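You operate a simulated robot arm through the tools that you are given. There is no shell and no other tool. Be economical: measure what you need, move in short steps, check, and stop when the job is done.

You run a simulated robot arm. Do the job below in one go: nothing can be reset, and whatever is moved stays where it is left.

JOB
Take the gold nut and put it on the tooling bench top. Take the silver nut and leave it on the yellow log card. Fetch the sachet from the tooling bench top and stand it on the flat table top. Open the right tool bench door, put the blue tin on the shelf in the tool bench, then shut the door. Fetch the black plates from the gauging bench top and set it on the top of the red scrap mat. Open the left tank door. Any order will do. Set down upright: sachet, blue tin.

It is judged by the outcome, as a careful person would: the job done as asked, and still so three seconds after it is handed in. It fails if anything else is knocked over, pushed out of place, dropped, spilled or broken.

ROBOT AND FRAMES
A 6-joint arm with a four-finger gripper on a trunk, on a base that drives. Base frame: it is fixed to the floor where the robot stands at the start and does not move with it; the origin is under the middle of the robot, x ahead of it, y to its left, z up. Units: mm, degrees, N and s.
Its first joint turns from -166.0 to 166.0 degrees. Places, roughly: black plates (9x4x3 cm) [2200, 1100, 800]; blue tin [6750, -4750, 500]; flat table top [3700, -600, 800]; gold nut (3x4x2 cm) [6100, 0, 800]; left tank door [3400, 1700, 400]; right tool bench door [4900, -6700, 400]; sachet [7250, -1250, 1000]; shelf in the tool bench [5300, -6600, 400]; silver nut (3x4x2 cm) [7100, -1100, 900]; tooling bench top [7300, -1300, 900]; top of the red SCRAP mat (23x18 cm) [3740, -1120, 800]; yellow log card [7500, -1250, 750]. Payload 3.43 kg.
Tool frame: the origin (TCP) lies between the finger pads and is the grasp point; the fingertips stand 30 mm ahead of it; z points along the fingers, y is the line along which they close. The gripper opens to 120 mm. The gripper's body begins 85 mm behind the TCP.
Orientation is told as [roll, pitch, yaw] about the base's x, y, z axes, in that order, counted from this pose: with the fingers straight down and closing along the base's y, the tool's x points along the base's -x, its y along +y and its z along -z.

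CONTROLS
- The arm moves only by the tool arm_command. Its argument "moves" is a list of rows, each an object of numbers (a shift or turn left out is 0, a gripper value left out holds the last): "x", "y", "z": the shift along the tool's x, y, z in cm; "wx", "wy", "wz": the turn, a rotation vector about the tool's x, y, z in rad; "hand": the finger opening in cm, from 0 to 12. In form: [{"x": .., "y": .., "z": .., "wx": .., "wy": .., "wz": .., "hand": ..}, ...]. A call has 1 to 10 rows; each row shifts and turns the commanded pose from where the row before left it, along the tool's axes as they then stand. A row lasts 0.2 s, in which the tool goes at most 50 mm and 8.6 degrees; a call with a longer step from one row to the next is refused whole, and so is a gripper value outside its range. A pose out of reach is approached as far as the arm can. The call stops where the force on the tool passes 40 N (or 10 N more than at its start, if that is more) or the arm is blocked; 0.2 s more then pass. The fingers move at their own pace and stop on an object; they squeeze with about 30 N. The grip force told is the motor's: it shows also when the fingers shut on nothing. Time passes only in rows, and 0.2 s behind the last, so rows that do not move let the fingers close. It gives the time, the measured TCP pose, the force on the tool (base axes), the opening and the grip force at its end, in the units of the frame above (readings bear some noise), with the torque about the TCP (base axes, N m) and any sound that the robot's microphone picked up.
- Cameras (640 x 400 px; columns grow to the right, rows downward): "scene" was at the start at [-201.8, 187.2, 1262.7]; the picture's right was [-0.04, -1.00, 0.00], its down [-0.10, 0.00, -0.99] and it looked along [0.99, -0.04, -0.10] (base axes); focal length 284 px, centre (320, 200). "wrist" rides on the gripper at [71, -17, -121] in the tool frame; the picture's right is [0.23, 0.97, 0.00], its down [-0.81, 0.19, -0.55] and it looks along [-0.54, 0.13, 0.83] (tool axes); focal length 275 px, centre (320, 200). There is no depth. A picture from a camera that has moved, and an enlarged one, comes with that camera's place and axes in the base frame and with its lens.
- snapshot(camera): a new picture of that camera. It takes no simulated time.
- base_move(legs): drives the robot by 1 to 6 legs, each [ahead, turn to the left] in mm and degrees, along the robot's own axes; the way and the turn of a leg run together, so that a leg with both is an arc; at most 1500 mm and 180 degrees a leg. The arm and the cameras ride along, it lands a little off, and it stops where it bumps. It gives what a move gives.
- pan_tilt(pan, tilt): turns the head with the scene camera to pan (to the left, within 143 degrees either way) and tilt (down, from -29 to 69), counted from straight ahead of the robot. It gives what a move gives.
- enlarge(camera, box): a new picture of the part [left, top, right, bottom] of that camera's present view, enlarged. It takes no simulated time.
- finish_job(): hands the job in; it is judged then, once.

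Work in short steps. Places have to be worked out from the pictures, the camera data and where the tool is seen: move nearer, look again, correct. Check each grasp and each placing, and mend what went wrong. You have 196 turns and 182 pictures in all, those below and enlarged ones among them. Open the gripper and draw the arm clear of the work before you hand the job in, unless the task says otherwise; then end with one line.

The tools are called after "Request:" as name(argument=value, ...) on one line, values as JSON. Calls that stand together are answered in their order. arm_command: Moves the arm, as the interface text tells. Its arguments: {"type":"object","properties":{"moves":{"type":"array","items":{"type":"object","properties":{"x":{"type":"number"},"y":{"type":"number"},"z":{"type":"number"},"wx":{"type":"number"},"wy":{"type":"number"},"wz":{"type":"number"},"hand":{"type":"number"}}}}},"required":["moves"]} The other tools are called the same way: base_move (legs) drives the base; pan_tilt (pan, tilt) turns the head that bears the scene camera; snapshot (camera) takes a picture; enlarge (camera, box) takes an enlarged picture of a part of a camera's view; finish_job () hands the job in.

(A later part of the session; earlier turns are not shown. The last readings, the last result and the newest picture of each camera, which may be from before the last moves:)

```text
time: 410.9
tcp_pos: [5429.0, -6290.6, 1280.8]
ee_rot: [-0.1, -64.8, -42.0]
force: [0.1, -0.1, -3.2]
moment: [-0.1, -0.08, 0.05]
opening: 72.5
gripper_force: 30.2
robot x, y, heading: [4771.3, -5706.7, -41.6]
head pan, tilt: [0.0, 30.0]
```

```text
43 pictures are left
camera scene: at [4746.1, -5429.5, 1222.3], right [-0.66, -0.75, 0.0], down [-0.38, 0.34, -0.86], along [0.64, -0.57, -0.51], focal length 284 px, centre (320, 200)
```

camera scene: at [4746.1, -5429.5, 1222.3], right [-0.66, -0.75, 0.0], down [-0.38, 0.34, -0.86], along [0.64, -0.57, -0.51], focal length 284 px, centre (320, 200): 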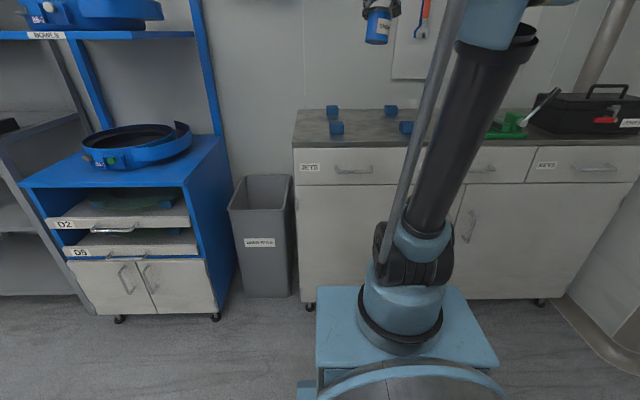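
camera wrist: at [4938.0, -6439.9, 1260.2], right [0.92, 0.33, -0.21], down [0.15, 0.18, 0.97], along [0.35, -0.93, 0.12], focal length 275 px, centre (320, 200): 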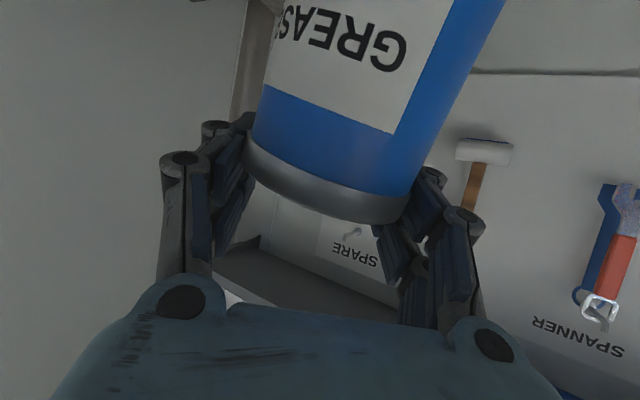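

The spot between the two front pucks, about (5444, −6328), is nearly below the tool and the bench top is at z ≈ 867. The tin now leans about 11° sideways in the grip, so I lower first and then roll the tool to make the tin upright.

Request:
arm_command(moves=[{"z": 3.9, "x": -1.83, "y": -1.8, "hand": 0}, {"z": 2.06, "x": 4.37}, {"z": 2.06, "x": 4.37}, {"z": 2.06, "x": 4.37}, {"z": 2.06, "x": 4.37}, {"z": 2.06, "x": 4.37}, {"wx": 0.04, "wz": -0.085}, {"wx": 0.04, "wz": -0.085}, {}])

Request:
enlarge(camera="scene", box=[300, 40, 440, 180])

Request:
snapshot(camera="wrist")

```text
time: 412.9
tcp_pos: [5450.0, -6333.8, 1039.9]
ee_rot: [-24.2, -62.8, -20.4]
force: [-0.2, 0.9, -4.3]
moment: [-0.03, -0.08, 0.02]
opening: 72.8
gripper_force: 29.8
robot x, y, heading: [4771.7, -5708.6, -41.9]
head pan, tilt: [0.0, 30.0]
```

```text
2.86 times, centred on (370, 110) of scene
camera zoom: at [4746.1, -5429.4, 1222.3], right [-0.66, -0.75, 0.0], down [-0.38, 0.34, -0.86], along [0.64, -0.57, -0.51], focal length 810 px, centre (177, 457)
```

zoom: 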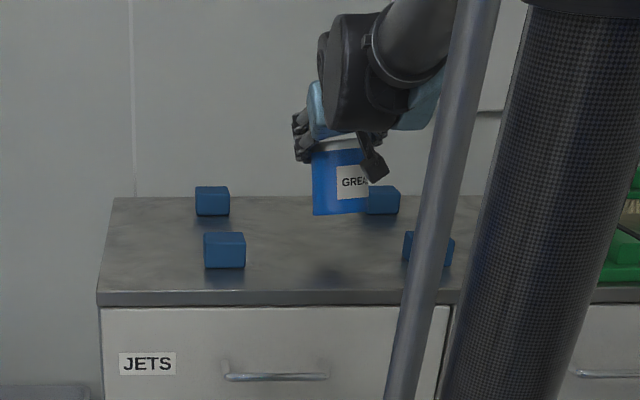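

```text
41 pictures are left
camera wrist: at [5332.3, -6252.5, 1030.6], right [0.54, 0.75, -0.39], down [0.13, 0.38, 0.92], along [0.83, -0.55, 0.11], focal length 275 px, centre (320, 200)
```

wrist: 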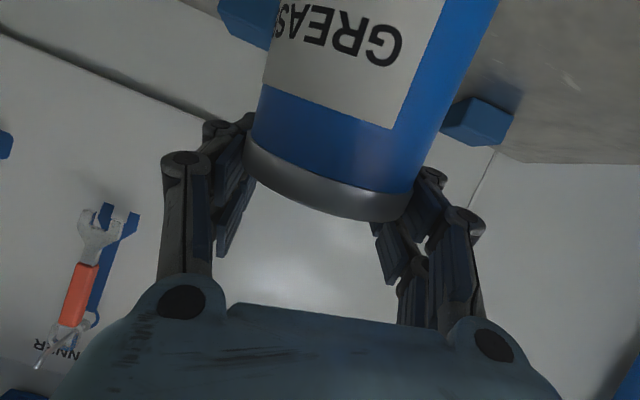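

The tin is upright again and the spot below is clear. I lower 60 mm, then feel for the bench in small steps.

Request:
arm_command(moves=[{"x": 2.67, "y": 0.56, "z": 1.25, "hand": 0}, {"x": 2.67, "y": 0.56, "z": 1.25}, {}])

Request:
arm_command(moves=[{"x": 0.36, "y": 0.075, "z": 0.17, "hand": 0}, {"x": 0.36, "y": 0.075, "z": 0.17}, {"x": 0.36, "y": 0.075, "z": 0.17}, {"x": 0.36, "y": 0.075, "z": 0.17}, {"x": 0.36, "y": 0.075, "z": 0.17}, {"x": 0.36, "y": 0.075, "z": 0.17}, {"x": 0.36, "y": 0.075, "z": 0.17}])

Request:
enlarge(camera="scene", box=[300, 40, 440, 180])

```text
time: 413.7
tcp_pos: [5447.9, -6333.6, 979.6]
ee_rot: [-24.5, -62.8, -20.2]
force: [-4.7, -7.7, 34.9]
moment: [-0.09, -0.03, 0.03]
opening: 73.3
gripper_force: 30.0
robot x, y, heading: [4768.8, -5706.7, -41.8]
head pan, tilt: [0.0, 30.0]
```

```text
time: 414.1
tcp_pos: [5440.4, -6326.7, 986.5]
ee_rot: [-24.8, -63.4, -19.9]
force: [2.0, -2.3, -5.4]
moment: [-0.12, -0.11, -0.04]
opening: 72.9
gripper_force: 29.9
robot x, y, heading: [4771.2, -5708.5, -41.8]
head pan, tilt: [0.0, 30.0]
stopped in row 1: the force on the tool passed its limit at 48 N (the readings are from after the stop); the commanded pose is now the measured one
```

```text
2.86 times, centred on (370, 110) of scene
camera zoom: at [4746.8, -5430.0, 1222.5], right [-0.66, -0.75, 0.0], down [-0.38, 0.34, -0.86], along [0.64, -0.57, -0.51], focal length 810 px, centre (177, 457)
```

zoom: 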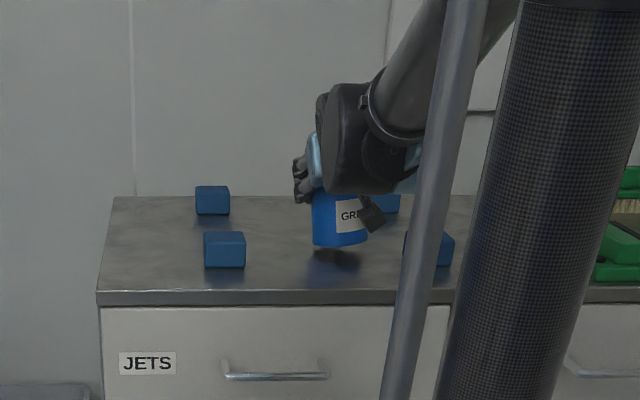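

Contact is at TCP z ≈ 979. I lower 6 mm gently and release the tin here for now.

Request:
arm_command(moves=[{"x": 0.27, "y": 0.055, "z": 0.12, "hand": 0}, {"x": 0.27, "y": 0.055, "z": 0.12}, {"hand": 7.8}, {"hand": 8.4}, {"hand": 9.2}, {"hand": 9.6}])

Request:
snapshot(camera="wrist")

```text
time: 415.5
tcp_pos: [5440.3, -6326.8, 982.6]
ee_rot: [-25.1, -63.3, -19.8]
force: [0.1, -0.5, -0.6]
moment: [0.03, 0.0, 0.02]
opening: 96.0
gripper_force: 0.1
robot x, y, heading: [4770.3, -5704.9, -41.6]
head pan, tilt: [0.0, 30.0]
```

```text
39 pictures are left
camera wrist: at [5322.7, -6246.2, 971.2], right [0.55, 0.74, -0.39], down [0.13, 0.39, 0.91], along [0.83, -0.55, 0.12], focal length 275 px, centre (320, 200)
```

wrist: 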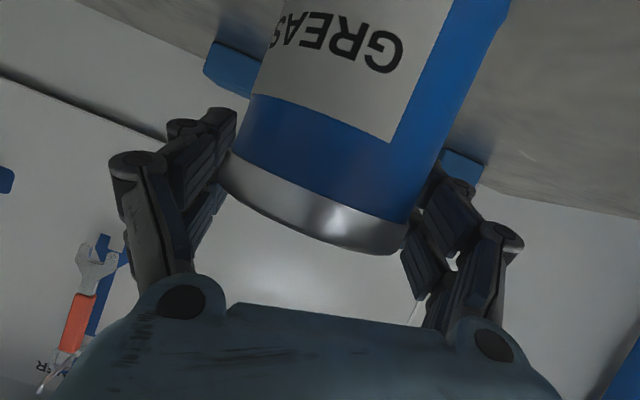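

The tin stands free. I open a bit more and withdraw straight back along the tool axis.

Request:
arm_command(moves=[{"hand": 10.6}, {"hand": 10.6, "z": -2}, {"z": -3.5}, {"z": -4.5}, {"z": -4.5}, {"wx": -0.04, "wz": 0.085, "z": -2}, {"wx": -0.04, "wz": 0.085, "z": -2}, {"x": -4, "z": -1.5}])

Request:
snapshot(camera="scene")

```text
time: 417.3
tcp_pos: [5323.7, -6203.4, 1101.3]
ee_rot: [-0.2, -65.6, -42.0]
force: [0.5, 0.9, -1.1]
moment: [0.03, 0.02, 0.04]
opening: 106.2
gripper_force: 0.1
robot x, y, heading: [4772.8, -5706.1, -41.8]
head pan, tilt: [0.0, 30.0]
```

```text
38 pictures are left
camera scene: at [4745.9, -5429.2, 1222.2], right [-0.66, -0.75, 0.0], down [-0.38, 0.34, -0.86], along [0.64, -0.57, -0.51], focal length 284 px, centre (320, 200)
```

scene: 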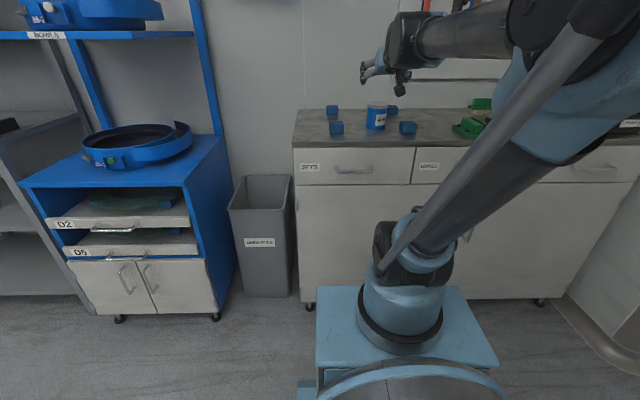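

The tin stands on the bench top. Now the right door: I move the base back and to the right, in line with that door's handle at about (5033, −6466), z ≈ 563.

Request:
base_move(legs=[[0, 59], [-453, 0], [0, -59]])

Request:
arm_command(moves=[{"wy": 0.14, "hand": 6}, {"wy": 0.14}, {"wy": 0.14}, {"wy": 0.14}, {"z": 4, "x": 1}, {"z": 4, "x": 1}])

Request:
pan_tilt(pan=0, tilt=28)

Request:
snapshot(camera="scene")

Request:
snapshot(camera="wrist")

```text
time: 425.9
tcp_pos: [4880.5, -6342.3, 1100.5]
ee_rot: [-0.4, -65.6, -42.7]
force: [-0.6, -0.2, 0.0]
moment: [-0.02, 0.03, -0.02]
opening: 105.9
gripper_force: 0.0
robot x, y, heading: [4338.5, -5831.8, -42.5]
head pan, tilt: [0.0, 30.0]
```

```text
time: 427.3
tcp_pos: [4891.2, -6352.1, 1031.7]
ee_rot: [-0.2, -34.2, -43.0]
force: [0.4, 0.3, 0.2]
moment: [-0.03, 0.01, 0.01]
opening: 60.0
gripper_force: 0.1
robot x, y, heading: [4337.0, -5829.7, -42.4]
head pan, tilt: [0.0, 30.0]
```

```text
time: 427.9
tcp_pos: [4890.8, -6353.7, 1030.3]
ee_rot: [-0.2, -34.1, -42.8]
force: [-0.5, 0.1, 0.4]
moment: [-0.01, 0.01, -0.04]
opening: 59.9
gripper_force: 0.1
robot x, y, heading: [4340.3, -5829.2, -42.6]
head pan, tilt: [0.0, 28.0]
```

```text
37 pictures are left
camera scene: at [4319.6, -5552.5, 1225.4], right [-0.68, -0.74, 0.0], down [-0.35, 0.33, -0.88], along [0.65, -0.59, -0.48], focal length 284 px, centre (320, 200)
```

scene: 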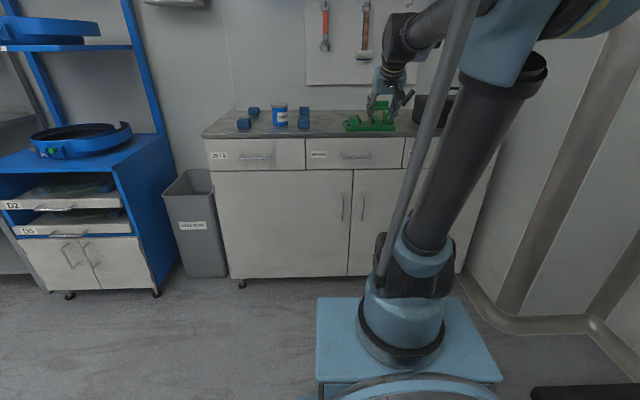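

```text
36 pictures are left
camera wrist: at [4786.4, -6277.1, 1091.8], right [0.52, 0.84, -0.13], down [0.4, -0.1, 0.91], along [0.75, -0.53, -0.39], focal length 275 px, centre (320, 200)
```

wrist: 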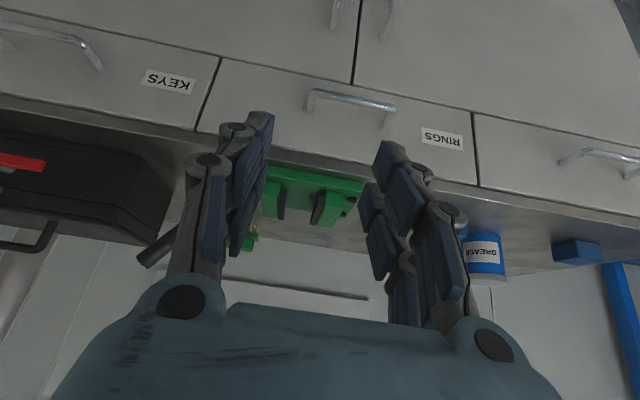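

The right door's handle top is at (5044, −6488, 615), well aligned with the robot and 964 mm away. I descend in front of it.

Request:
arm_command(moves=[{"z": 4.36, "x": 2.04, "hand": 6}, {"z": 4.36, "x": 2.04}, {"z": 4.36, "x": 2.04}, {"z": 4.36, "x": 2.04}, {"z": 4.36, "x": 2.04}, {"z": 4.36, "x": 2.04}, {"z": 4.36, "x": 2.04}, {"z": 4.36, "x": 2.04}, {"wy": 0.06}])

Request:
snapshot(camera="wrist")

```text
time: 429.9
tcp_pos: [4934.0, -6394.3, 652.6]
ee_rot: [-0.1, -30.7, -42.9]
force: [0.0, 0.4, 0.6]
moment: [-0.01, 0.02, -0.03]
opening: 60.0
gripper_force: 0.0
robot x, y, heading: [4342.2, -5830.1, -42.6]
head pan, tilt: [0.0, 28.0]
```

```text
35 pictures are left
camera wrist: at [4832.0, -6321.8, 720.0], right [0.52, 0.85, -0.12], down [0.44, -0.14, 0.89], along [0.74, -0.51, -0.44], focal length 275 px, centre (320, 200)
```

wrist: 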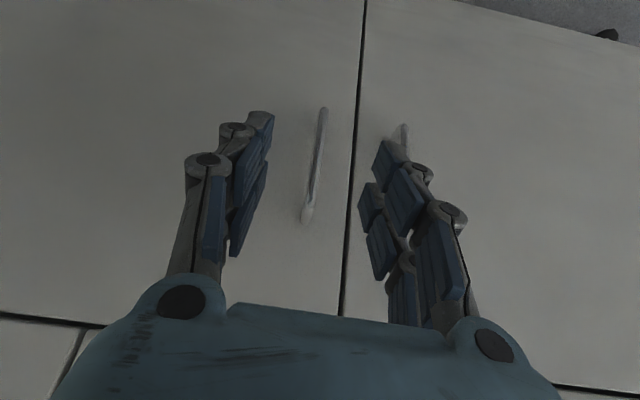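

The bar spans z ≈ 458–610 at nb ≈ 8103. I move diagonally in to straddle it at z ≈ 555 and close.

Request:
arm_command(moves=[{"z": 3.08, "x": -1.38, "y": 0.2, "hand": 6}, {"z": 3.08, "x": -1.38, "y": 0.2}, {"z": 3.08, "x": -1.38, "y": 0.2}, {"z": 3.08, "x": -1.38, "y": 0.2}, {"z": 3.0, "x": -1.3, "y": 0.2}, {"hand": 6}, {"hand": 3}, {"hand": 0}, {"hand": 0}])

Request:
snapshot(camera="wrist")

```text
time: 431.0
tcp_pos: [5021.5, -6463.2, 577.5]
ee_rot: [-0.2, -31.1, -42.8]
force: [0.9, -0.7, -1.3]
moment: [0.08, 0.06, 0.03]
opening: 60.1
gripper_force: 0.0
robot x, y, heading: [4342.9, -5827.4, -42.6]
head pan, tilt: [0.0, 28.0]
stopped in row 5: the force on the tool passed its limit at 90 N (the readings are from after the stop); the commanded pose is now the measured one
```

```text
34 pictures are left
camera wrist: at [4919.1, -6391.0, 644.9], right [0.52, 0.85, -0.12], down [0.43, -0.14, 0.89], along [0.74, -0.51, -0.44], focal length 275 px, centre (320, 200)
```

wrist: 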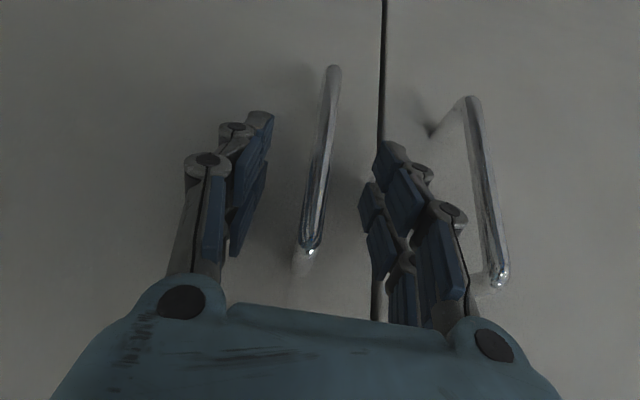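

The tips touched the door face and the bar lies between the pads. I close on it.

Request:
arm_command(moves=[{"z": 0.4, "hand": 4}, {"z": 0.4, "hand": 2}, {"hand": 0}, {"hand": 0}])

Request:
base_move(legs=[[-60, 0]])

Request:
snapshot(camera="wrist")

```text
time: 432.0
tcp_pos: [5023.1, -6467.0, 570.5]
ee_rot: [-0.1, -31.2, -42.8]
force: [-16.3, -21.8, -0.5]
moment: [-0.7, 0.7, 0.14]
opening: 11.5
gripper_force: 44.7
robot x, y, heading: [4340.8, -5828.5, -42.7]
head pan, tilt: [0.0, 28.0]
```

```text
time: 432.8
tcp_pos: [5000.8, -6451.2, 594.5]
ee_rot: [-0.5, -32.8, -42.9]
force: [-2.6, -9.5, 8.6]
moment: [0.34, 0.81, -0.05]
opening: 11.7
gripper_force: 45.1
robot x, y, heading: [4331.2, -5822.4, -42.7]
head pan, tilt: [0.0, 28.0]
stopped in leg 1: the force on the tool passed its limit at 46 N (the readings are from after the stop); the commanded pose is now the measured one
```

```text
33 pictures are left
camera wrist: at [4898.7, -6377.3, 659.2], right [0.52, 0.84, -0.13], down [0.42, -0.12, 0.9], along [0.74, -0.53, -0.41], focal length 275 px, centre (320, 200)
```

wrist: 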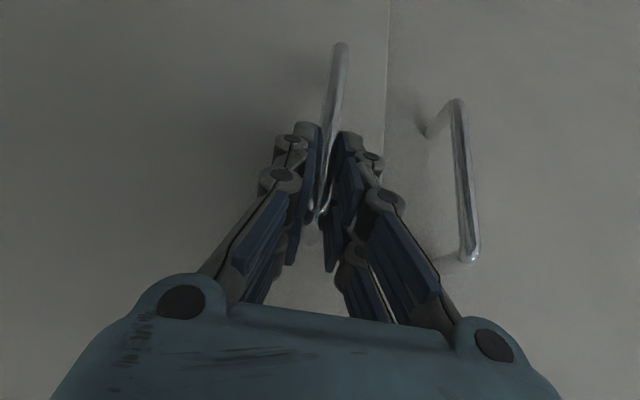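

The door has begun to move. I shift the grip down the bar a little and reverse again.

Request:
arm_command(moves=[{"z": 0.85, "x": 0.55, "hand": 0}, {"z": 0.85, "x": 0.55}])

Request:
base_move(legs=[[-60, 0]])

Request:
base_move(legs=[[-60, 0]])

Request:
snapshot(camera="wrist")

```text
time: 433.4
tcp_pos: [4996.5, -6448.2, 590.3]
ee_rot: [-0.5, -33.5, -42.7]
force: [-3.5, -10.9, -16.9]
moment: [0.46, 0.79, -0.08]
opening: 11.7
gripper_force: 45.4
robot x, y, heading: [4330.3, -5820.8, -42.5]
head pan, tilt: [0.0, 28.0]
stopped in row 2: the force on the tool passed its limit at 71 N (the readings are from after the stop); the commanded pose is now the measured one
```

```text
time: 434.2
tcp_pos: [4969.1, -6431.2, 614.3]
ee_rot: [-1.0, -35.3, -42.8]
force: [-5.9, -15.9, 3.9]
moment: [0.55, 0.99, -0.15]
opening: 11.6
gripper_force: 45.3
robot x, y, heading: [4315.5, -5808.4, -42.7]
head pan, tilt: [0.0, 28.0]
stopped in leg 1: the force on the tool passed its limit at 50 N (the readings are from after the stop); the commanded pose is now the measured one
```

```text
time: 434.9
tcp_pos: [4945.7, -6415.1, 635.6]
ee_rot: [-1.5, -36.9, -42.8]
force: [-6.4, -16.1, 1.1]
moment: [0.4, 1.16, -0.22]
opening: 11.7
gripper_force: 44.2
robot x, y, heading: [4309.7, -5801.2, -42.7]
head pan, tilt: [0.0, 28.0]
stopped in leg 1: the force on the tool passed its limit at 52 N (the readings are from after the stop); the commanded pose is now the measured one
```

```text
32 pictures are left
camera wrist: at [4840.3, -6335.4, 690.9], right [0.54, 0.83, -0.16], down [0.37, -0.07, 0.93], along [0.76, -0.56, -0.34], focal length 275 px, centre (320, 200)
```

wrist: 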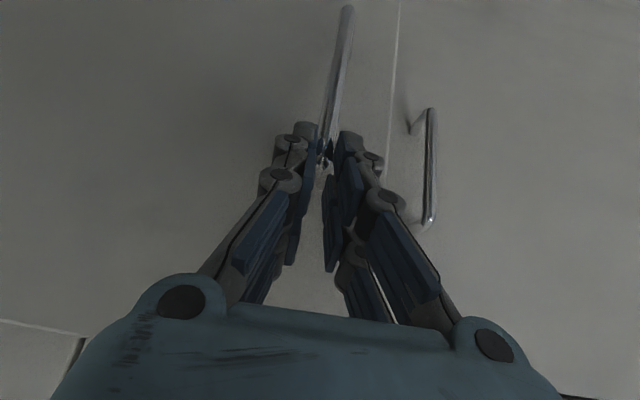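

The door is about 9° open (≈ 91 mm at the handle). I make two more short pulls and look.

Request:
base_move(legs=[[-50, 0]])

Request:
base_move(legs=[[-50, 0]])

Request:
snapshot(camera="wrist")

```text
time: 435.7
tcp_pos: [4926.2, -6398.6, 657.8]
ee_rot: [-1.8, -38.3, -42.7]
force: [1.4, -1.3, -1.5]
moment: [0.08, 0.05, 0.01]
opening: 0.0
gripper_force: 33.5
robot x, y, heading: [4302.0, -5795.9, -42.7]
head pan, tilt: [0.0, 28.0]
stopped in leg 1: the force on the tool passed its limit at 52 N (the readings are from after the stop); the commanded pose is now the measured one
```

```text
time: 436.6
tcp_pos: [4887.8, -6363.8, 658.7]
ee_rot: [-1.7, -38.5, -42.8]
force: [0.6, 0.2, 0.1]
moment: [-0.03, -0.01, 0.02]
opening: 0.0
gripper_force: 33.5
robot x, y, heading: [4263.8, -5757.8, -42.5]
head pan, tilt: [0.0, 28.0]
```

```text
31 pictures are left
camera wrist: at [4782.2, -6283.6, 709.0], right [0.54, 0.82, -0.17], down [0.36, -0.05, 0.93], along [0.76, -0.56, -0.32], focal length 275 px, centre (320, 200)
```

wrist: 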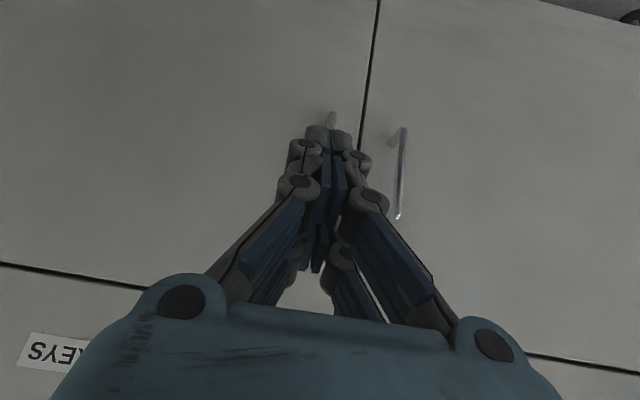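

The fingers slipped off the bar's top. I check in the scene view whether the door stayed ajar.

Request:
enlarge(camera="scene", box=[300, 130, 420, 300])

```text
2.35 times, centred on (360, 215) of scene
camera zoom: at [4243.3, -5481.5, 1225.4], right [-0.68, -0.74, 0.0], down [-0.35, 0.33, -0.88], along [0.64, -0.59, -0.48], focal length 667 px, centre (226, 165)
```

zoom: 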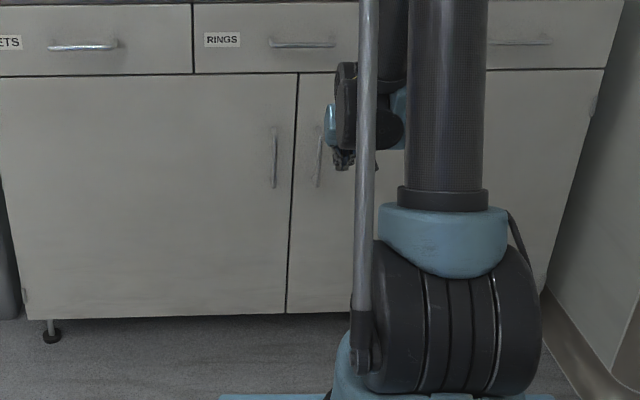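

The door sprang shut when the grip slipped at about 12°. The 30° tilt gives a large bending moment that creeps the grip upward, so I'll pull with a flatter tool (≈ 62°), gripping lower on the bar. I back off a little and re-pose.

Request:
base_move(legs=[[-40, 0]])

Request:
arm_command(moves=[{"z": 2.42, "x": -3.04, "y": 0.4, "hand": 6}, {"z": 2.42, "x": -3.04, "y": 0.4}, {"z": 2.42, "x": -3.04, "y": 0.4}, {"z": 2.42, "x": -3.04, "y": 0.3}, {"wy": -0.137, "wx": -0.03}, {"wy": -0.137}, {"wy": -0.137}, {}])

Request:
snapshot(camera="wrist")

```text
time: 437.5
tcp_pos: [4851.9, -6330.8, 667.8]
ee_rot: [-1.7, -39.3, -42.9]
force: [0.1, 0.3, -0.4]
moment: [-0.03, 0.01, 0.02]
opening: 0.1
gripper_force: 33.4
robot x, y, heading: [4233.5, -5733.3, -42.7]
head pan, tilt: [0.0, 28.0]
```

```text
time: 439.3
tcp_pos: [4970.2, -6423.4, 682.1]
ee_rot: [-0.2, -63.5, -42.4]
force: [0.6, -0.2, -0.1]
moment: [0.0, -0.01, -0.01]
opening: 60.2
gripper_force: 0.0
robot x, y, heading: [4233.1, -5734.7, -43.2]
head pan, tilt: [0.0, 28.0]
```

```text
29 pictures are left
camera wrist: at [4854.4, -6338.9, 672.8], right [0.58, 0.78, -0.21], down [0.03, 0.23, 0.97], along [0.81, -0.57, 0.11], focal length 275 px, centre (320, 200)
```

wrist: 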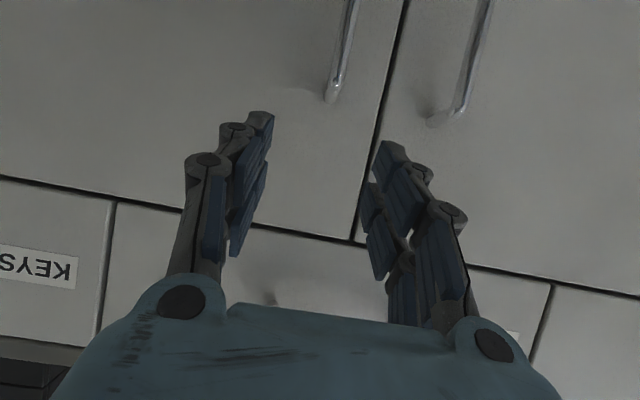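

The bar is straight ahead and lower. I move in to about z 545 and close on it.

Request:
arm_command(moves=[{"z": 3.1, "x": 2.28, "y": 0.17, "hand": 6}, {"z": 3.1, "x": 2.28, "y": 0.17}, {"z": 3.1, "x": 2.28, "y": 0.17}, {"z": 3.0, "x": 2.28, "y": 0.17}, {"hand": 3}, {"hand": 0}, {"hand": 0}])

Request:
snapshot(camera="wrist")

```text
time: 440.4
tcp_pos: [5022.6, -6460.4, 563.9]
ee_rot: [-0.1, -64.1, -42.5]
force: [1.4, -0.2, -2.0]
moment: [-0.04, -0.04, -0.02]
opening: 30.2
gripper_force: 0.1
out of reach, approached as far as the arm can: row 4
robot x, y, heading: [4234.5, -5731.8, -42.5]
head pan, tilt: [0.0, 28.0]
stopped in row 5: the force on the tool passed its limit at 51 N (the readings are from after the stop); the commanded pose is now the measured one
```

```text
28 pictures are left
camera wrist: at [4908.0, -6376.9, 553.2], right [0.58, 0.78, -0.21], down [0.03, 0.24, 0.97], along [0.81, -0.57, 0.12], focal length 275 px, centre (320, 200)
```

wrist: 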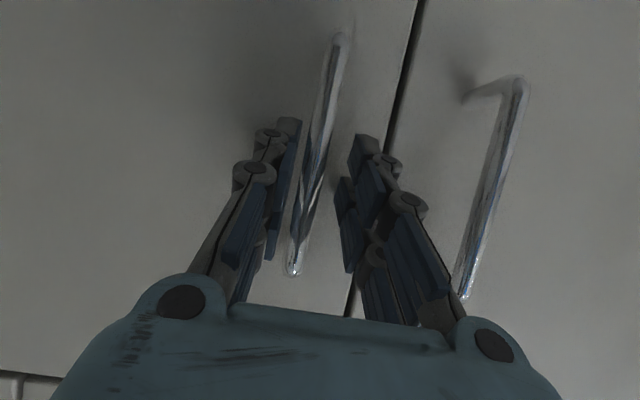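

The bar is between the pads at mid-height. I close and start reversing.

Request:
arm_command(moves=[{"hand": 1.5}, {"hand": 0}, {"hand": 0}])

Request:
base_move(legs=[[-60, 0]])

Request:
base_move(legs=[[-60, 0]])

Request:
base_move(legs=[[-60, 0]])

```text
time: 441.0
tcp_pos: [5012.8, -6460.1, 576.0]
ee_rot: [-0.6, -64.7, -42.5]
force: [-5.1, -9.9, -15.7]
moment: [0.35, 0.14, -0.02]
opening: 10.8
gripper_force: 44.0
robot x, y, heading: [4235.2, -5730.9, -42.9]
head pan, tilt: [0.0, 28.0]
stopped in row 2: the force on the tool passed its limit at 52 N (the readings are from after the stop); the commanded pose is now the measured one
```

```text
time: 441.8
tcp_pos: [4982.8, -6439.3, 605.2]
ee_rot: [-1.0, -66.3, -42.2]
force: [-5.5, -14.5, -15.0]
moment: [0.39, 0.22, -0.04]
opening: 10.8
gripper_force: 44.6
robot x, y, heading: [4216.5, -5716.6, -42.7]
head pan, tilt: [0.0, 28.0]
stopped in leg 1: the force on the tool passed its limit at 48 N (the readings are from after the stop); the commanded pose is now the measured one
```

```text
time: 442.6
tcp_pos: [4956.4, -6422.3, 630.1]
ee_rot: [-1.9, -67.6, -42.1]
force: [-7.2, -16.9, -29.2]
moment: [-0.12, 0.35, -0.05]
opening: 10.8
gripper_force: 44.8
robot x, y, heading: [4201.6, -5707.0, -42.7]
head pan, tilt: [0.0, 28.0]
stopped in leg 1: the force on the tool passed its limit at 49 N (the readings are from after the stop); the commanded pose is now the measured one
```

```text
time: 443.3
tcp_pos: [4935.6, -6406.3, 657.2]
ee_rot: [-2.2, -69.3, -41.7]
force: [0.5, -1.1, -1.9]
moment: [-0.03, -0.1, -0.02]
opening: 0.0
gripper_force: 33.7
robot x, y, heading: [4201.2, -5699.7, -42.8]
head pan, tilt: [0.0, 28.0]
stopped in leg 1: the force on the tool passed its limit at 55 N (the readings are from after the stop); the commanded pose is now the measured one
```

It slipped again at about 110 mm; each force stop makes the arm creep upward. I check how the door stands now.

Request:
snapshot(camera="wrist")

```text
27 pictures are left
camera wrist: at [4824.1, -6322.3, 633.6], right [0.61, 0.76, -0.23], down [-0.02, 0.31, 0.95], along [0.79, -0.58, 0.21], focal length 275 px, centre (320, 200)
```

wrist: 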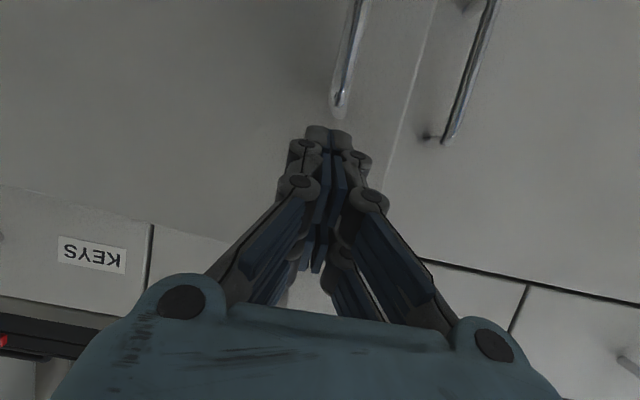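

The door is still ajar right now, with its free edge about 100 mm out. I quickly slide the closed fingers left past the edge and forward, to hold it open from behind.

Request:
arm_command(moves=[{"y": 4.2, "hand": 0}, {"y": 3.9, "z": 2, "x": -0.7}, {"z": 3.4, "x": -1.3}, {"z": 3, "x": -1.1}, {"y": -2}])

Request:
snapshot(camera="wrist")

```text
time: 444.5
tcp_pos: [5042.0, -6425.4, 656.3]
ee_rot: [-2.1, -69.2, -42.0]
force: [-0.3, -0.2, 1.1]
moment: [-0.02, 0.03, -0.01]
opening: 0.1
gripper_force: 33.3
robot x, y, heading: [4198.8, -5700.8, -42.6]
head pan, tilt: [0.0, 28.0]
```

```text
26 pictures are left
camera wrist: at [4930.8, -6341.6, 633.2], right [0.61, 0.76, -0.23], down [-0.03, 0.31, 0.95], along [0.79, -0.58, 0.21], focal length 275 px, centre (320, 200)
```

wrist: 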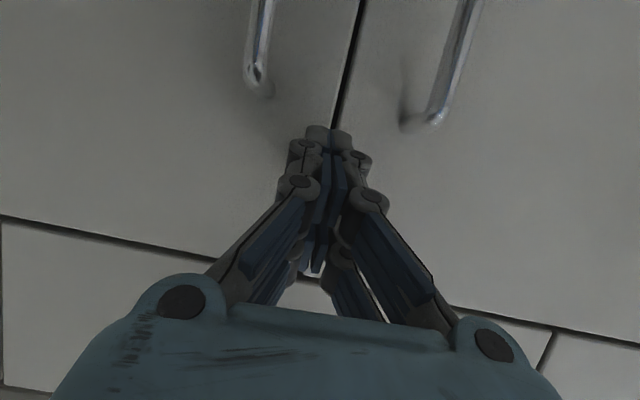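

The catch pulls the door shut below about 13°. I re-grip near the bottom of the bar, so there is more length to creep along, and this time pull in very short base legs.

Request:
arm_command(moves=[{"wy": 0.12, "wx": -0.037, "hand": 6}, {"z": -3.1, "x": 1.64, "y": -2.05}, {"z": -3.1, "x": 1.64, "y": -2.05}, {"z": 2.1, "x": 4.0}, {"z": 4.26, "x": 2.04}, {"z": 4.26, "x": 2.04}, {"z": 4.26, "x": 2.04}, {"hand": 6}])

Request:
snapshot(camera="wrist")

```text
time: 446.3
tcp_pos: [5025.5, -6464.8, 496.9]
ee_rot: [0.2, -62.6, -42.1]
force: [-8.0, 11.9, 1.4]
moment: [-0.04, -0.14, 0.67]
opening: 63.7
gripper_force: 2.7
robot x, y, heading: [4197.1, -5700.4, -42.7]
head pan, tilt: [0.0, 28.0]
```

```text
25 pictures are left
camera wrist: at [4909.6, -6383.9, 491.0], right [0.57, 0.8, -0.2], down [0.04, 0.22, 0.97], along [0.82, -0.57, 0.09], focal length 275 px, centre (320, 200)
```

wrist: 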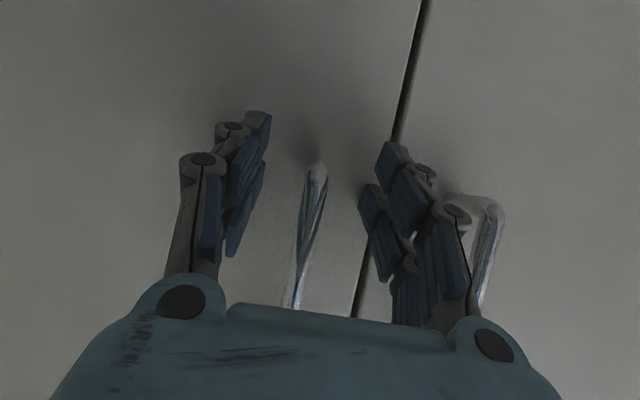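

The pads are at the bar's lower end. I raise 8 mm, ease off the door face, close, and pull with short legs.

Request:
arm_command(moves=[{"z": -0.6, "x": -0.6, "y": 0.3, "hand": 5}, {"hand": 3}, {"hand": 1.6}, {"hand": 0}, {"hand": 0}])

Request:
base_move(legs=[[-12, 0], [-12, 0], [-12, 0], [-12, 0], [-12, 0], [-12, 0]])

Request:
base_move(legs=[[-12, 0], [-12, 0], [-12, 0], [-12, 0], [-12, 0], [-12, 0]])

```text
time: 447.3
tcp_pos: [5016.8, -6463.3, 518.7]
ee_rot: [-0.2, -63.2, -42.1]
force: [-2.8, -7.3, -21.0]
moment: [0.11, 0.36, -0.02]
opening: 10.7
gripper_force: 44.1
robot x, y, heading: [4202.2, -5699.8, -42.9]
head pan, tilt: [0.0, 28.0]
stopped in row 4: the force on the tool passed its limit at 48 N (the readings are from after the stop); the commanded pose is now the measured one
```

```text
time: 448.4
tcp_pos: [4992.3, -6446.3, 547.0]
ee_rot: [-0.7, -64.5, -42.0]
force: [-3.6, -9.7, -28.3]
moment: [0.25, -0.12, 0.05]
opening: 10.8
gripper_force: 44.1
robot x, y, heading: [4185.7, -5689.1, -42.8]
head pan, tilt: [0.0, 28.0]
stopped in leg 2: the force on the tool passed its limit at 43 N (the readings are from after the stop); the commanded pose is now the measured one
```

```text
time: 449.2
tcp_pos: [4971.5, -6432.0, 573.9]
ee_rot: [-1.0, -66.0, -41.9]
force: [-7.3, -14.9, -23.9]
moment: [0.36, -0.08, 0.01]
opening: 11.1
gripper_force: 44.3
robot x, y, heading: [4177.9, -5678.6, -42.7]
head pan, tilt: [0.0, 28.0]
stopped in leg 1: the force on the tool passed its limit at 43 N (the readings are from after the stop); the commanded pose is now the measured one
```

Each stop bakes an upward deflection into the commanded pose. I counter it by easing the tool down along the bar before each further pull.

Request:
arm_command(moves=[{"z": 0.25, "x": 0.55, "hand": 0}, {"z": 0.25, "x": 0.55}, {"z": 0.25, "x": 0.55}, {"z": 0.25, "x": 0.55}, {"z": 0.25, "x": 0.55}, {"z": 0.25, "x": 0.55}])

Request:
base_move(legs=[[-30, 0]])

Request:
arm_command(moves=[{"z": 0.25, "x": 0.55, "hand": 0}, {"z": 0.25, "x": 0.55}, {"z": 0.25, "x": 0.55}, {"z": 0.25, "x": 0.55}, {"z": 0.25, "x": 0.55}, {"z": 0.25, "x": 0.55}])

Request:
base_move(legs=[[-30, 0]])

```text
time: 449.8
tcp_pos: [4964.4, -6429.0, 580.5]
ee_rot: [-1.2, -67.0, -41.9]
force: [-6.3, -14.8, -27.8]
moment: [0.5, -0.05, -0.01]
opening: 11.1
gripper_force: 44.5
robot x, y, heading: [4180.1, -5684.0, -42.6]
head pan, tilt: [0.0, 28.0]
stopped in row 2: the force on the tool passed its limit at 56 N (the readings are from after the stop); the commanded pose is now the measured one
```

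```text
time: 450.6
tcp_pos: [4944.1, -6415.3, 608.2]
ee_rot: [-1.7, -68.6, -41.9]
force: [-8.9, -18.9, -26.1]
moment: [0.32, 0.18, -0.04]
opening: 10.8
gripper_force: 44.5
robot x, y, heading: [4175.2, -5673.8, -42.6]
head pan, tilt: [0.0, 28.0]
stopped in leg 1: the force on the tool passed its limit at 49 N (the readings are from after the stop); the commanded pose is now the measured one
```

```text
time: 451.0
tcp_pos: [4934.9, -6412.6, 618.8]
ee_rot: [-1.9, -69.6, -41.8]
force: [-8.4, -18.0, -10.9]
moment: [0.53, 0.55, -0.07]
opening: 11.1
gripper_force: 44.4
robot x, y, heading: [4169.5, -5670.5, -42.9]
head pan, tilt: [0.0, 28.0]
stopped in row 2: the force on the tool passed its limit at 48 N (the readings are from after the stop); the commanded pose is now the measured one
```

```text
time: 451.8
tcp_pos: [4916.6, -6396.9, 646.1]
ee_rot: [-2.4, -71.2, -41.6]
force: [2.2, -0.7, -1.9]
moment: [-0.09, -0.07, 0.02]
opening: 0.0
gripper_force: 33.3
robot x, y, heading: [4164.4, -5665.9, -43.0]
head pan, tilt: [0.0, 28.0]
stopped in leg 1: the force on the tool passed its limit at 48 N (the readings are from after the stop); the commanded pose is now the measured one
```

It slipped at 13°. The static forces are small, and it is the jolts of the longer base legs that trigger the stops. I re-grip at the bar's bottom, better centred, and will then pull with many tiny base legs that include a slight right turn to follow the arc.

Request:
arm_command(moves=[{"wy": 0.08, "wx": -0.027, "wz": 0.008, "hand": 6}, {"wy": 0.08, "y": 2.2}, {"z": 1.18, "x": 2.2}, {"z": 1.18, "x": 2.2}, {"z": 4.0, "x": 1.02}, {"z": 4.0, "x": 1.02}, {"z": 4.0, "x": 1.02}, {"z": 3.7, "x": 1.02}, {}])

Request:
snapshot(camera="wrist")

```text
time: 453.8
tcp_pos: [5020.2, -6460.8, 484.6]
ee_rot: [0.5, -62.1, -42.8]
force: [0.1, -1.2, 0.0]
moment: [0.0, 0.02, 0.01]
opening: 60.0
gripper_force: 0.1
robot x, y, heading: [4163.4, -5665.2, -42.8]
head pan, tilt: [0.0, 28.0]
```

```text
24 pictures are left
camera wrist: at [4906.1, -6377.1, 479.7], right [0.58, 0.79, -0.2], down [0.05, 0.21, 0.98], along [0.81, -0.57, 0.09], focal length 275 px, centre (320, 200)
```

wrist: 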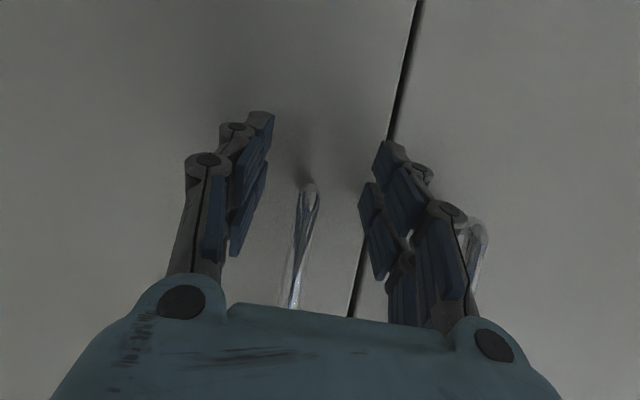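

The bar's lower end is level with the TCP and 7 mm to one side. I centre on it, raise 12 mm, close gently and pull with tiny legs.

Request:
arm_command(moves=[{"z": -0.5, "x": -1.06, "y": -0.65, "hand": 5}, {"hand": 3}, {"hand": 2}, {"hand": 1.5}, {"hand": 1.2}, {"hand": 0.8}, {"hand": 0}])

Request:
base_move(legs=[[-4, 0], [-4, 0], [-4, -0.05], [-4, 0], [-4, -0.05], [-4, 0]])

Request:
base_move(legs=[[-4, 0], [-4, -0.05], [-4, 0], [-4, -0.05], [-4, 0], [-4, -0.05]])

```text
time: 455.4
tcp_pos: [5018.0, -6464.6, 496.9]
ee_rot: [0.5, -61.9, -42.8]
force: [22.7, 30.1, -3.7]
moment: [-0.03, -0.15, 0.02]
opening: 10.6
gripper_force: 43.9
robot x, y, heading: [4164.9, -5666.0, -42.5]
head pan, tilt: [0.0, 28.0]
```

```text
time: 457.8
tcp_pos: [4987.0, -6442.2, 527.0]
ee_rot: [0.2, -63.4, -42.8]
force: [-3.3, -8.8, -16.0]
moment: [0.43, 0.77, -0.01]
opening: 10.8
gripper_force: 43.9
robot x, y, heading: [4149.0, -5652.7, -43.0]
head pan, tilt: [0.0, 28.0]
stopped in leg 6: the force on the tool passed its limit at 48 N (the readings are from after the stop); the commanded pose is now the measured one
```

```text
time: 459.2
tcp_pos: [4966.6, -6430.2, 554.6]
ee_rot: [-0.2, -64.8, -42.7]
force: [-6.2, -12.6, -19.8]
moment: [0.11, 0.3, -0.06]
opening: 11.0
gripper_force: 44.8
robot x, y, heading: [4142.4, -5644.4, -43.0]
head pan, tilt: [0.0, 28.0]
stopped in leg 3: the force on the tool passed its limit at 42 N (the readings are from after the stop); the commanded pose is now the measured one
```

The tiny legs help. I now pull with slow arm motion instead, 4 mm per row, since there is arm travel available.

Request:
arm_command(moves=[{"z": -0.36, "x": 0.17, "y": -0.05, "hand": 0}, {"z": -0.36, "x": 0.17, "y": -0.05}, {"z": -0.36, "x": 0.17, "y": -0.05}, {"z": -0.36, "x": 0.17, "y": -0.05}, {"z": -0.36, "x": 0.17, "y": -0.05}, {"z": -0.36, "x": 0.17, "y": -0.05}, {"z": -0.36, "x": 0.17, "y": -0.05}, {"z": -0.36, "x": 0.17, "y": -0.05}, {"z": -0.36, "x": 0.17, "y": -0.05}, {"z": -0.36, "x": 0.17, "y": -0.05}])

```text
time: 460.0
tcp_pos: [4950.9, -6419.8, 568.3]
ee_rot: [-0.2, -65.6, -42.9]
force: [-8.1, -15.5, -17.6]
moment: [0.42, 0.63, -0.06]
opening: 11.0
gripper_force: 44.3
robot x, y, heading: [4137.9, -5646.6, -42.9]
head pan, tilt: [0.0, 28.0]
stopped in row 4: the force on the tool passed its limit at 42 N (the readings are from after the stop); the commanded pose is now the measured one
```

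The tool is being pulled right and down by the handle's arc. I relieve those forces first, then continue the slow pull with matching lateral motion.

Request:
arm_command(moves=[{"z": 0.1, "x": 0.25, "y": -0.3, "hand": 0}, {"z": 0.1, "x": 0.25, "y": -0.3}, {"z": -0.32, "x": 0.26, "y": -0.12}, {"z": -0.32, "x": 0.26, "y": -0.12}, {"z": -0.32, "x": 0.26, "y": -0.12}, {"z": -0.32, "x": 0.26, "y": -0.12}, {"z": -0.32, "x": 0.26, "y": -0.12}, {"z": -0.32, "x": 0.26, "y": -0.12}, {"z": -0.32, "x": 0.26, "y": -0.12}, {"z": -0.32, "x": 0.26, "y": -0.12}])

```text
time: 460.7
tcp_pos: [4943.7, -6415.3, 575.2]
ee_rot: [0.0, -66.4, -42.8]
force: [-4.5, -9.6, -29.2]
moment: [0.1, 0.3, -0.09]
opening: 10.8
gripper_force: 44.7
robot x, y, heading: [4136.5, -5645.7, -43.3]
head pan, tilt: [0.0, 28.0]
stopped in row 3: the force on the tool passed its limit at 46 N (the readings are from after the stop); the commanded pose is now the measured one
```

The slow arm pull gives a better pull-to-creep ratio than the base, so I repeat it in several short calls.

Request:
arm_command(moves=[{"z": -0.38, "x": 0.17, "y": -0.15, "hand": 0}, {"z": -0.38, "x": 0.17, "y": -0.15}, {"z": -0.38, "x": 0.17, "y": -0.1}, {"z": -0.38, "x": 0.17, "y": -0.1}, {"z": -0.38, "x": 0.17, "y": -0.1}])

Request:
arm_command(moves=[{"z": -0.38, "x": 0.17, "y": -0.15, "hand": 0}, {"z": -0.38, "x": 0.17, "y": -0.15}, {"z": -0.38, "x": 0.17, "y": -0.1}, {"z": -0.38, "x": 0.17, "y": -0.1}, {"z": -0.38, "x": 0.17, "y": -0.1}])

Request:
arm_command(moves=[{"z": -0.38, "x": 0.17, "y": -0.15, "hand": 0}, {"z": -0.38, "x": 0.17, "y": -0.15}, {"z": -0.38, "x": 0.17, "y": -0.1}, {"z": -0.38, "x": 0.17, "y": -0.1}, {"z": -0.38, "x": 0.17, "y": -0.1}])

```text
time: 461.9
tcp_pos: [4923.2, -6406.3, 577.1]
ee_rot: [-0.1, -66.5, -42.8]
force: [-10.0, -23.0, -23.2]
moment: [-0.34, -0.09, -0.07]
opening: 11.2
gripper_force: 44.7
robot x, y, heading: [4143.9, -5645.2, -43.1]
head pan, tilt: [0.0, 28.0]
```

```text
time: 463.1
tcp_pos: [4909.5, -6400.6, 577.5]
ee_rot: [0.1, -66.4, -42.8]
force: [-8.2, -16.4, -29.4]
moment: [-0.02, 0.18, -0.08]
opening: 11.0
gripper_force: 44.4
out of reach, approached as far as the arm can: row 5
robot x, y, heading: [4141.2, -5644.9, -43.0]
head pan, tilt: [0.0, 28.0]
```

```text
time: 464.4
tcp_pos: [4896.1, -6391.9, 601.2]
ee_rot: [0.0, -67.1, -42.8]
force: [-6.0, -16.5, -9.3]
moment: [-0.02, 0.23, -0.09]
opening: 11.3
gripper_force: 44.1
out of reach, approached as far as the arm can: row 1, 2, 3, 4, 5
robot x, y, heading: [4140.6, -5645.7, -42.9]
head pan, tilt: [0.0, 28.0]
stopped in row 5: the force on the tool passed its limit at 45 N (the readings are from after the stop); the commanded pose is now the measured one
```

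That worked: the handle has now been pulled about 140 mm. The arm is at its inner limit, so I continue with tiny base legs.

Request:
base_move(legs=[[-3, -0.05], [-3, 0], [-3, -0.05], [-3, 0], [-3, -0.05], [-3, 0]])

Request:
snapshot(camera="wrist")

```text
time: 465.4
tcp_pos: [4878.4, -6385.1, 627.9]
ee_rot: [-0.5, -68.7, -42.6]
force: [-9.3, -24.6, -10.5]
moment: [-0.09, 0.71, -0.21]
opening: 11.5
gripper_force: 44.8
robot x, y, heading: [4139.5, -5641.8, -43.0]
head pan, tilt: [0.0, 28.0]
stopped in leg 2: the force on the tool passed its limit at 42 N (the readings are from after the stop); the commanded pose is now the measured one
```

```text
23 pictures are left
camera wrist: at [4765.6, -6300.9, 606.2], right [0.6, 0.77, -0.22], down [-0.03, 0.29, 0.96], along [0.8, -0.57, 0.2], focal length 275 px, centre (320, 200)
```

wrist: 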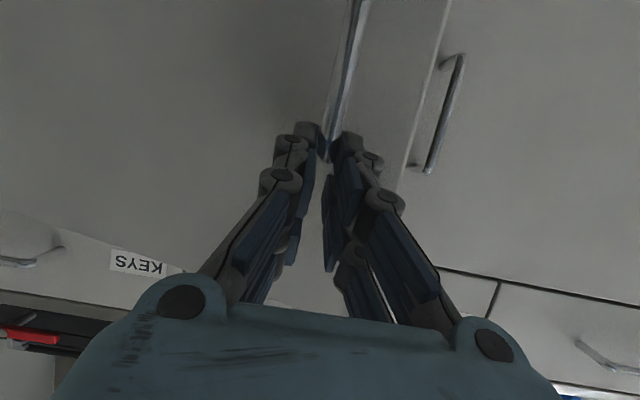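

At about 16.6° with the grip near the bar's end, I first relieve the 24 N sideways load, which also follows the arc, and then pull on.

Request:
arm_command(moves=[{"y": -0.3, "z": -0.1, "x": 0.25, "hand": 0}, {"y": -0.3, "z": -0.1, "x": 0.25}, {"y": -0.3, "z": -0.15, "x": 0.25}, {"y": -0.3, "z": -0.2, "x": 0.25}, {"y": -0.2, "z": -0.2, "x": 0.2}])

Request:
base_move(legs=[[-2, 0], [-2, -0.1], [-2, 0], [-2, -0.1], [-2, 0], [-2, -0.1]])

Request:
snapshot(camera="wrist")

```text
time: 466.2
tcp_pos: [4868.3, -6378.7, 644.9]
ee_rot: [0.1, -69.6, -42.9]
force: [1.7, 1.5, 33.5]
moment: [0.16, -1.81, 2.29]
opening: 6.1
gripper_force: 36.3
out of reach, approached as far as the arm can: row 2, 3
robot x, y, heading: [4138.7, -5642.7, -42.7]
head pan, tilt: [0.0, 28.0]
stopped in row 3: the force on the tool passed its limit at 47 N (the readings are from after the stop); the commanded pose is now the measured one
```

```text
time: 467.4
tcp_pos: [4856.7, -6365.8, 665.6]
ee_rot: [0.4, -70.7, -43.1]
force: [1.0, -0.8, -2.5]
moment: [-0.05, -0.08, 0.0]
opening: 0.1
gripper_force: 32.9
robot x, y, heading: [4134.6, -5639.7, -42.9]
head pan, tilt: [0.0, 28.0]
stopped in leg 3: the force on the tool passed its limit at 46 N (the readings are from after the stop); the commanded pose is now the measured one
```

```text
22 pictures are left
camera wrist: at [4743.4, -6283.4, 639.4], right [0.6, 0.77, -0.21], down [-0.06, 0.31, 0.95], along [0.79, -0.56, 0.23], focal length 275 px, centre (320, 200)
```

wrist: 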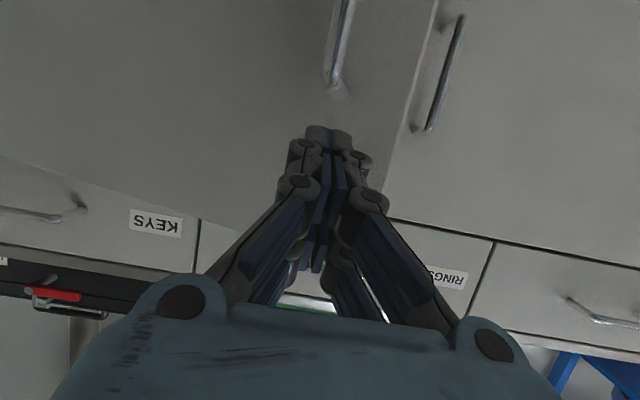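

It slipped at roughly 17°, and the door still stands ajar. I go around its free edge and forward to get the fingers behind it.

Request:
arm_command(moves=[{"y": 4.7, "hand": 0}, {"y": 4.3, "z": 2, "x": -0.7}, {"z": 4.6, "x": -1.6}, {"z": 4.6, "x": -1.6}, {"z": 3, "x": -1}, {"y": -3}])

Request:
snapshot(camera="wrist")

```text
time: 468.7
tcp_pos: [5024.5, -6392.7, 679.8]
ee_rot: [0.2, -71.6, -42.3]
force: [2.2, -1.4, -2.9]
moment: [-0.11, -0.11, -0.03]
opening: 0.1
gripper_force: 33.6
robot x, y, heading: [4134.1, -5644.3, -43.0]
head pan, tilt: [0.0, 28.0]
stopped in row 6: the force on the tool passed its limit at 72 N (the readings are from after the stop); the commanded pose is now the measured one
```

```text
21 pictures are left
camera wrist: at [4911.5, -6311.7, 651.0], right [0.6, 0.77, -0.22], down [-0.07, 0.32, 0.94], along [0.8, -0.55, 0.25], focal length 275 px, centre (320, 200)
```

wrist: 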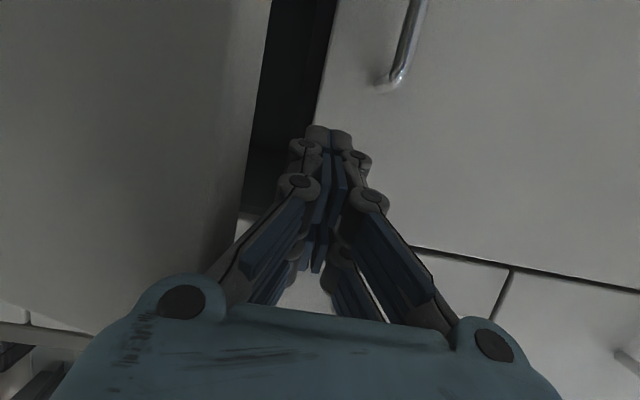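

The door stays open now; I can see the dark interior beside it. As at the tank, I raise the tool, tilt it to about 35° and hook the tips over the door's top edge from above.

Request:
arm_command(moves=[{"z": -0.95, "x": -2.85, "hand": 0}, {"z": -1.0, "x": -3.3}, {"wy": 0.128}, {"wy": 0.128}, {"wy": 0.128}, {"wy": 0.128}, {"wy": 0.128}, {"z": -1.15, "x": 1.64, "y": -3}, {"z": -1.15, "x": 1.64, "y": -3}])

Request:
snapshot(camera="wrist")

```text
time: 470.7
tcp_pos: [4956.3, -6411.0, 746.7]
ee_rot: [0.1, -34.9, -42.2]
force: [0.6, 0.4, 0.3]
moment: [0.0, -0.01, -0.03]
opening: 0.4
gripper_force: 33.1
robot x, y, heading: [4131.2, -5641.0, -43.2]
head pan, tilt: [0.0, 28.0]
```

```text
20 pictures are left
camera wrist: at [4849.7, -6336.2, 804.4], right [0.51, 0.85, -0.13], down [0.39, -0.09, 0.92], along [0.77, -0.52, -0.38], focal length 275 px, centre (320, 200)
```

wrist: 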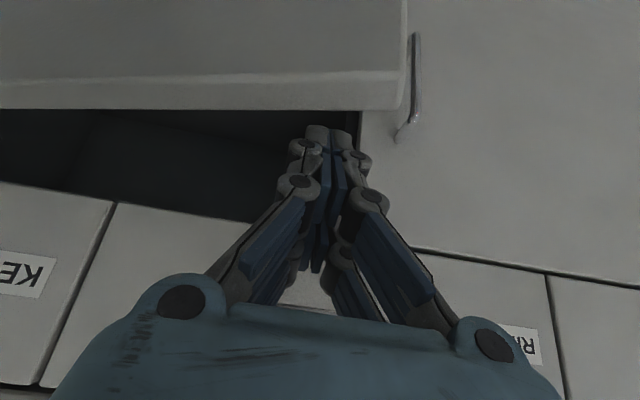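

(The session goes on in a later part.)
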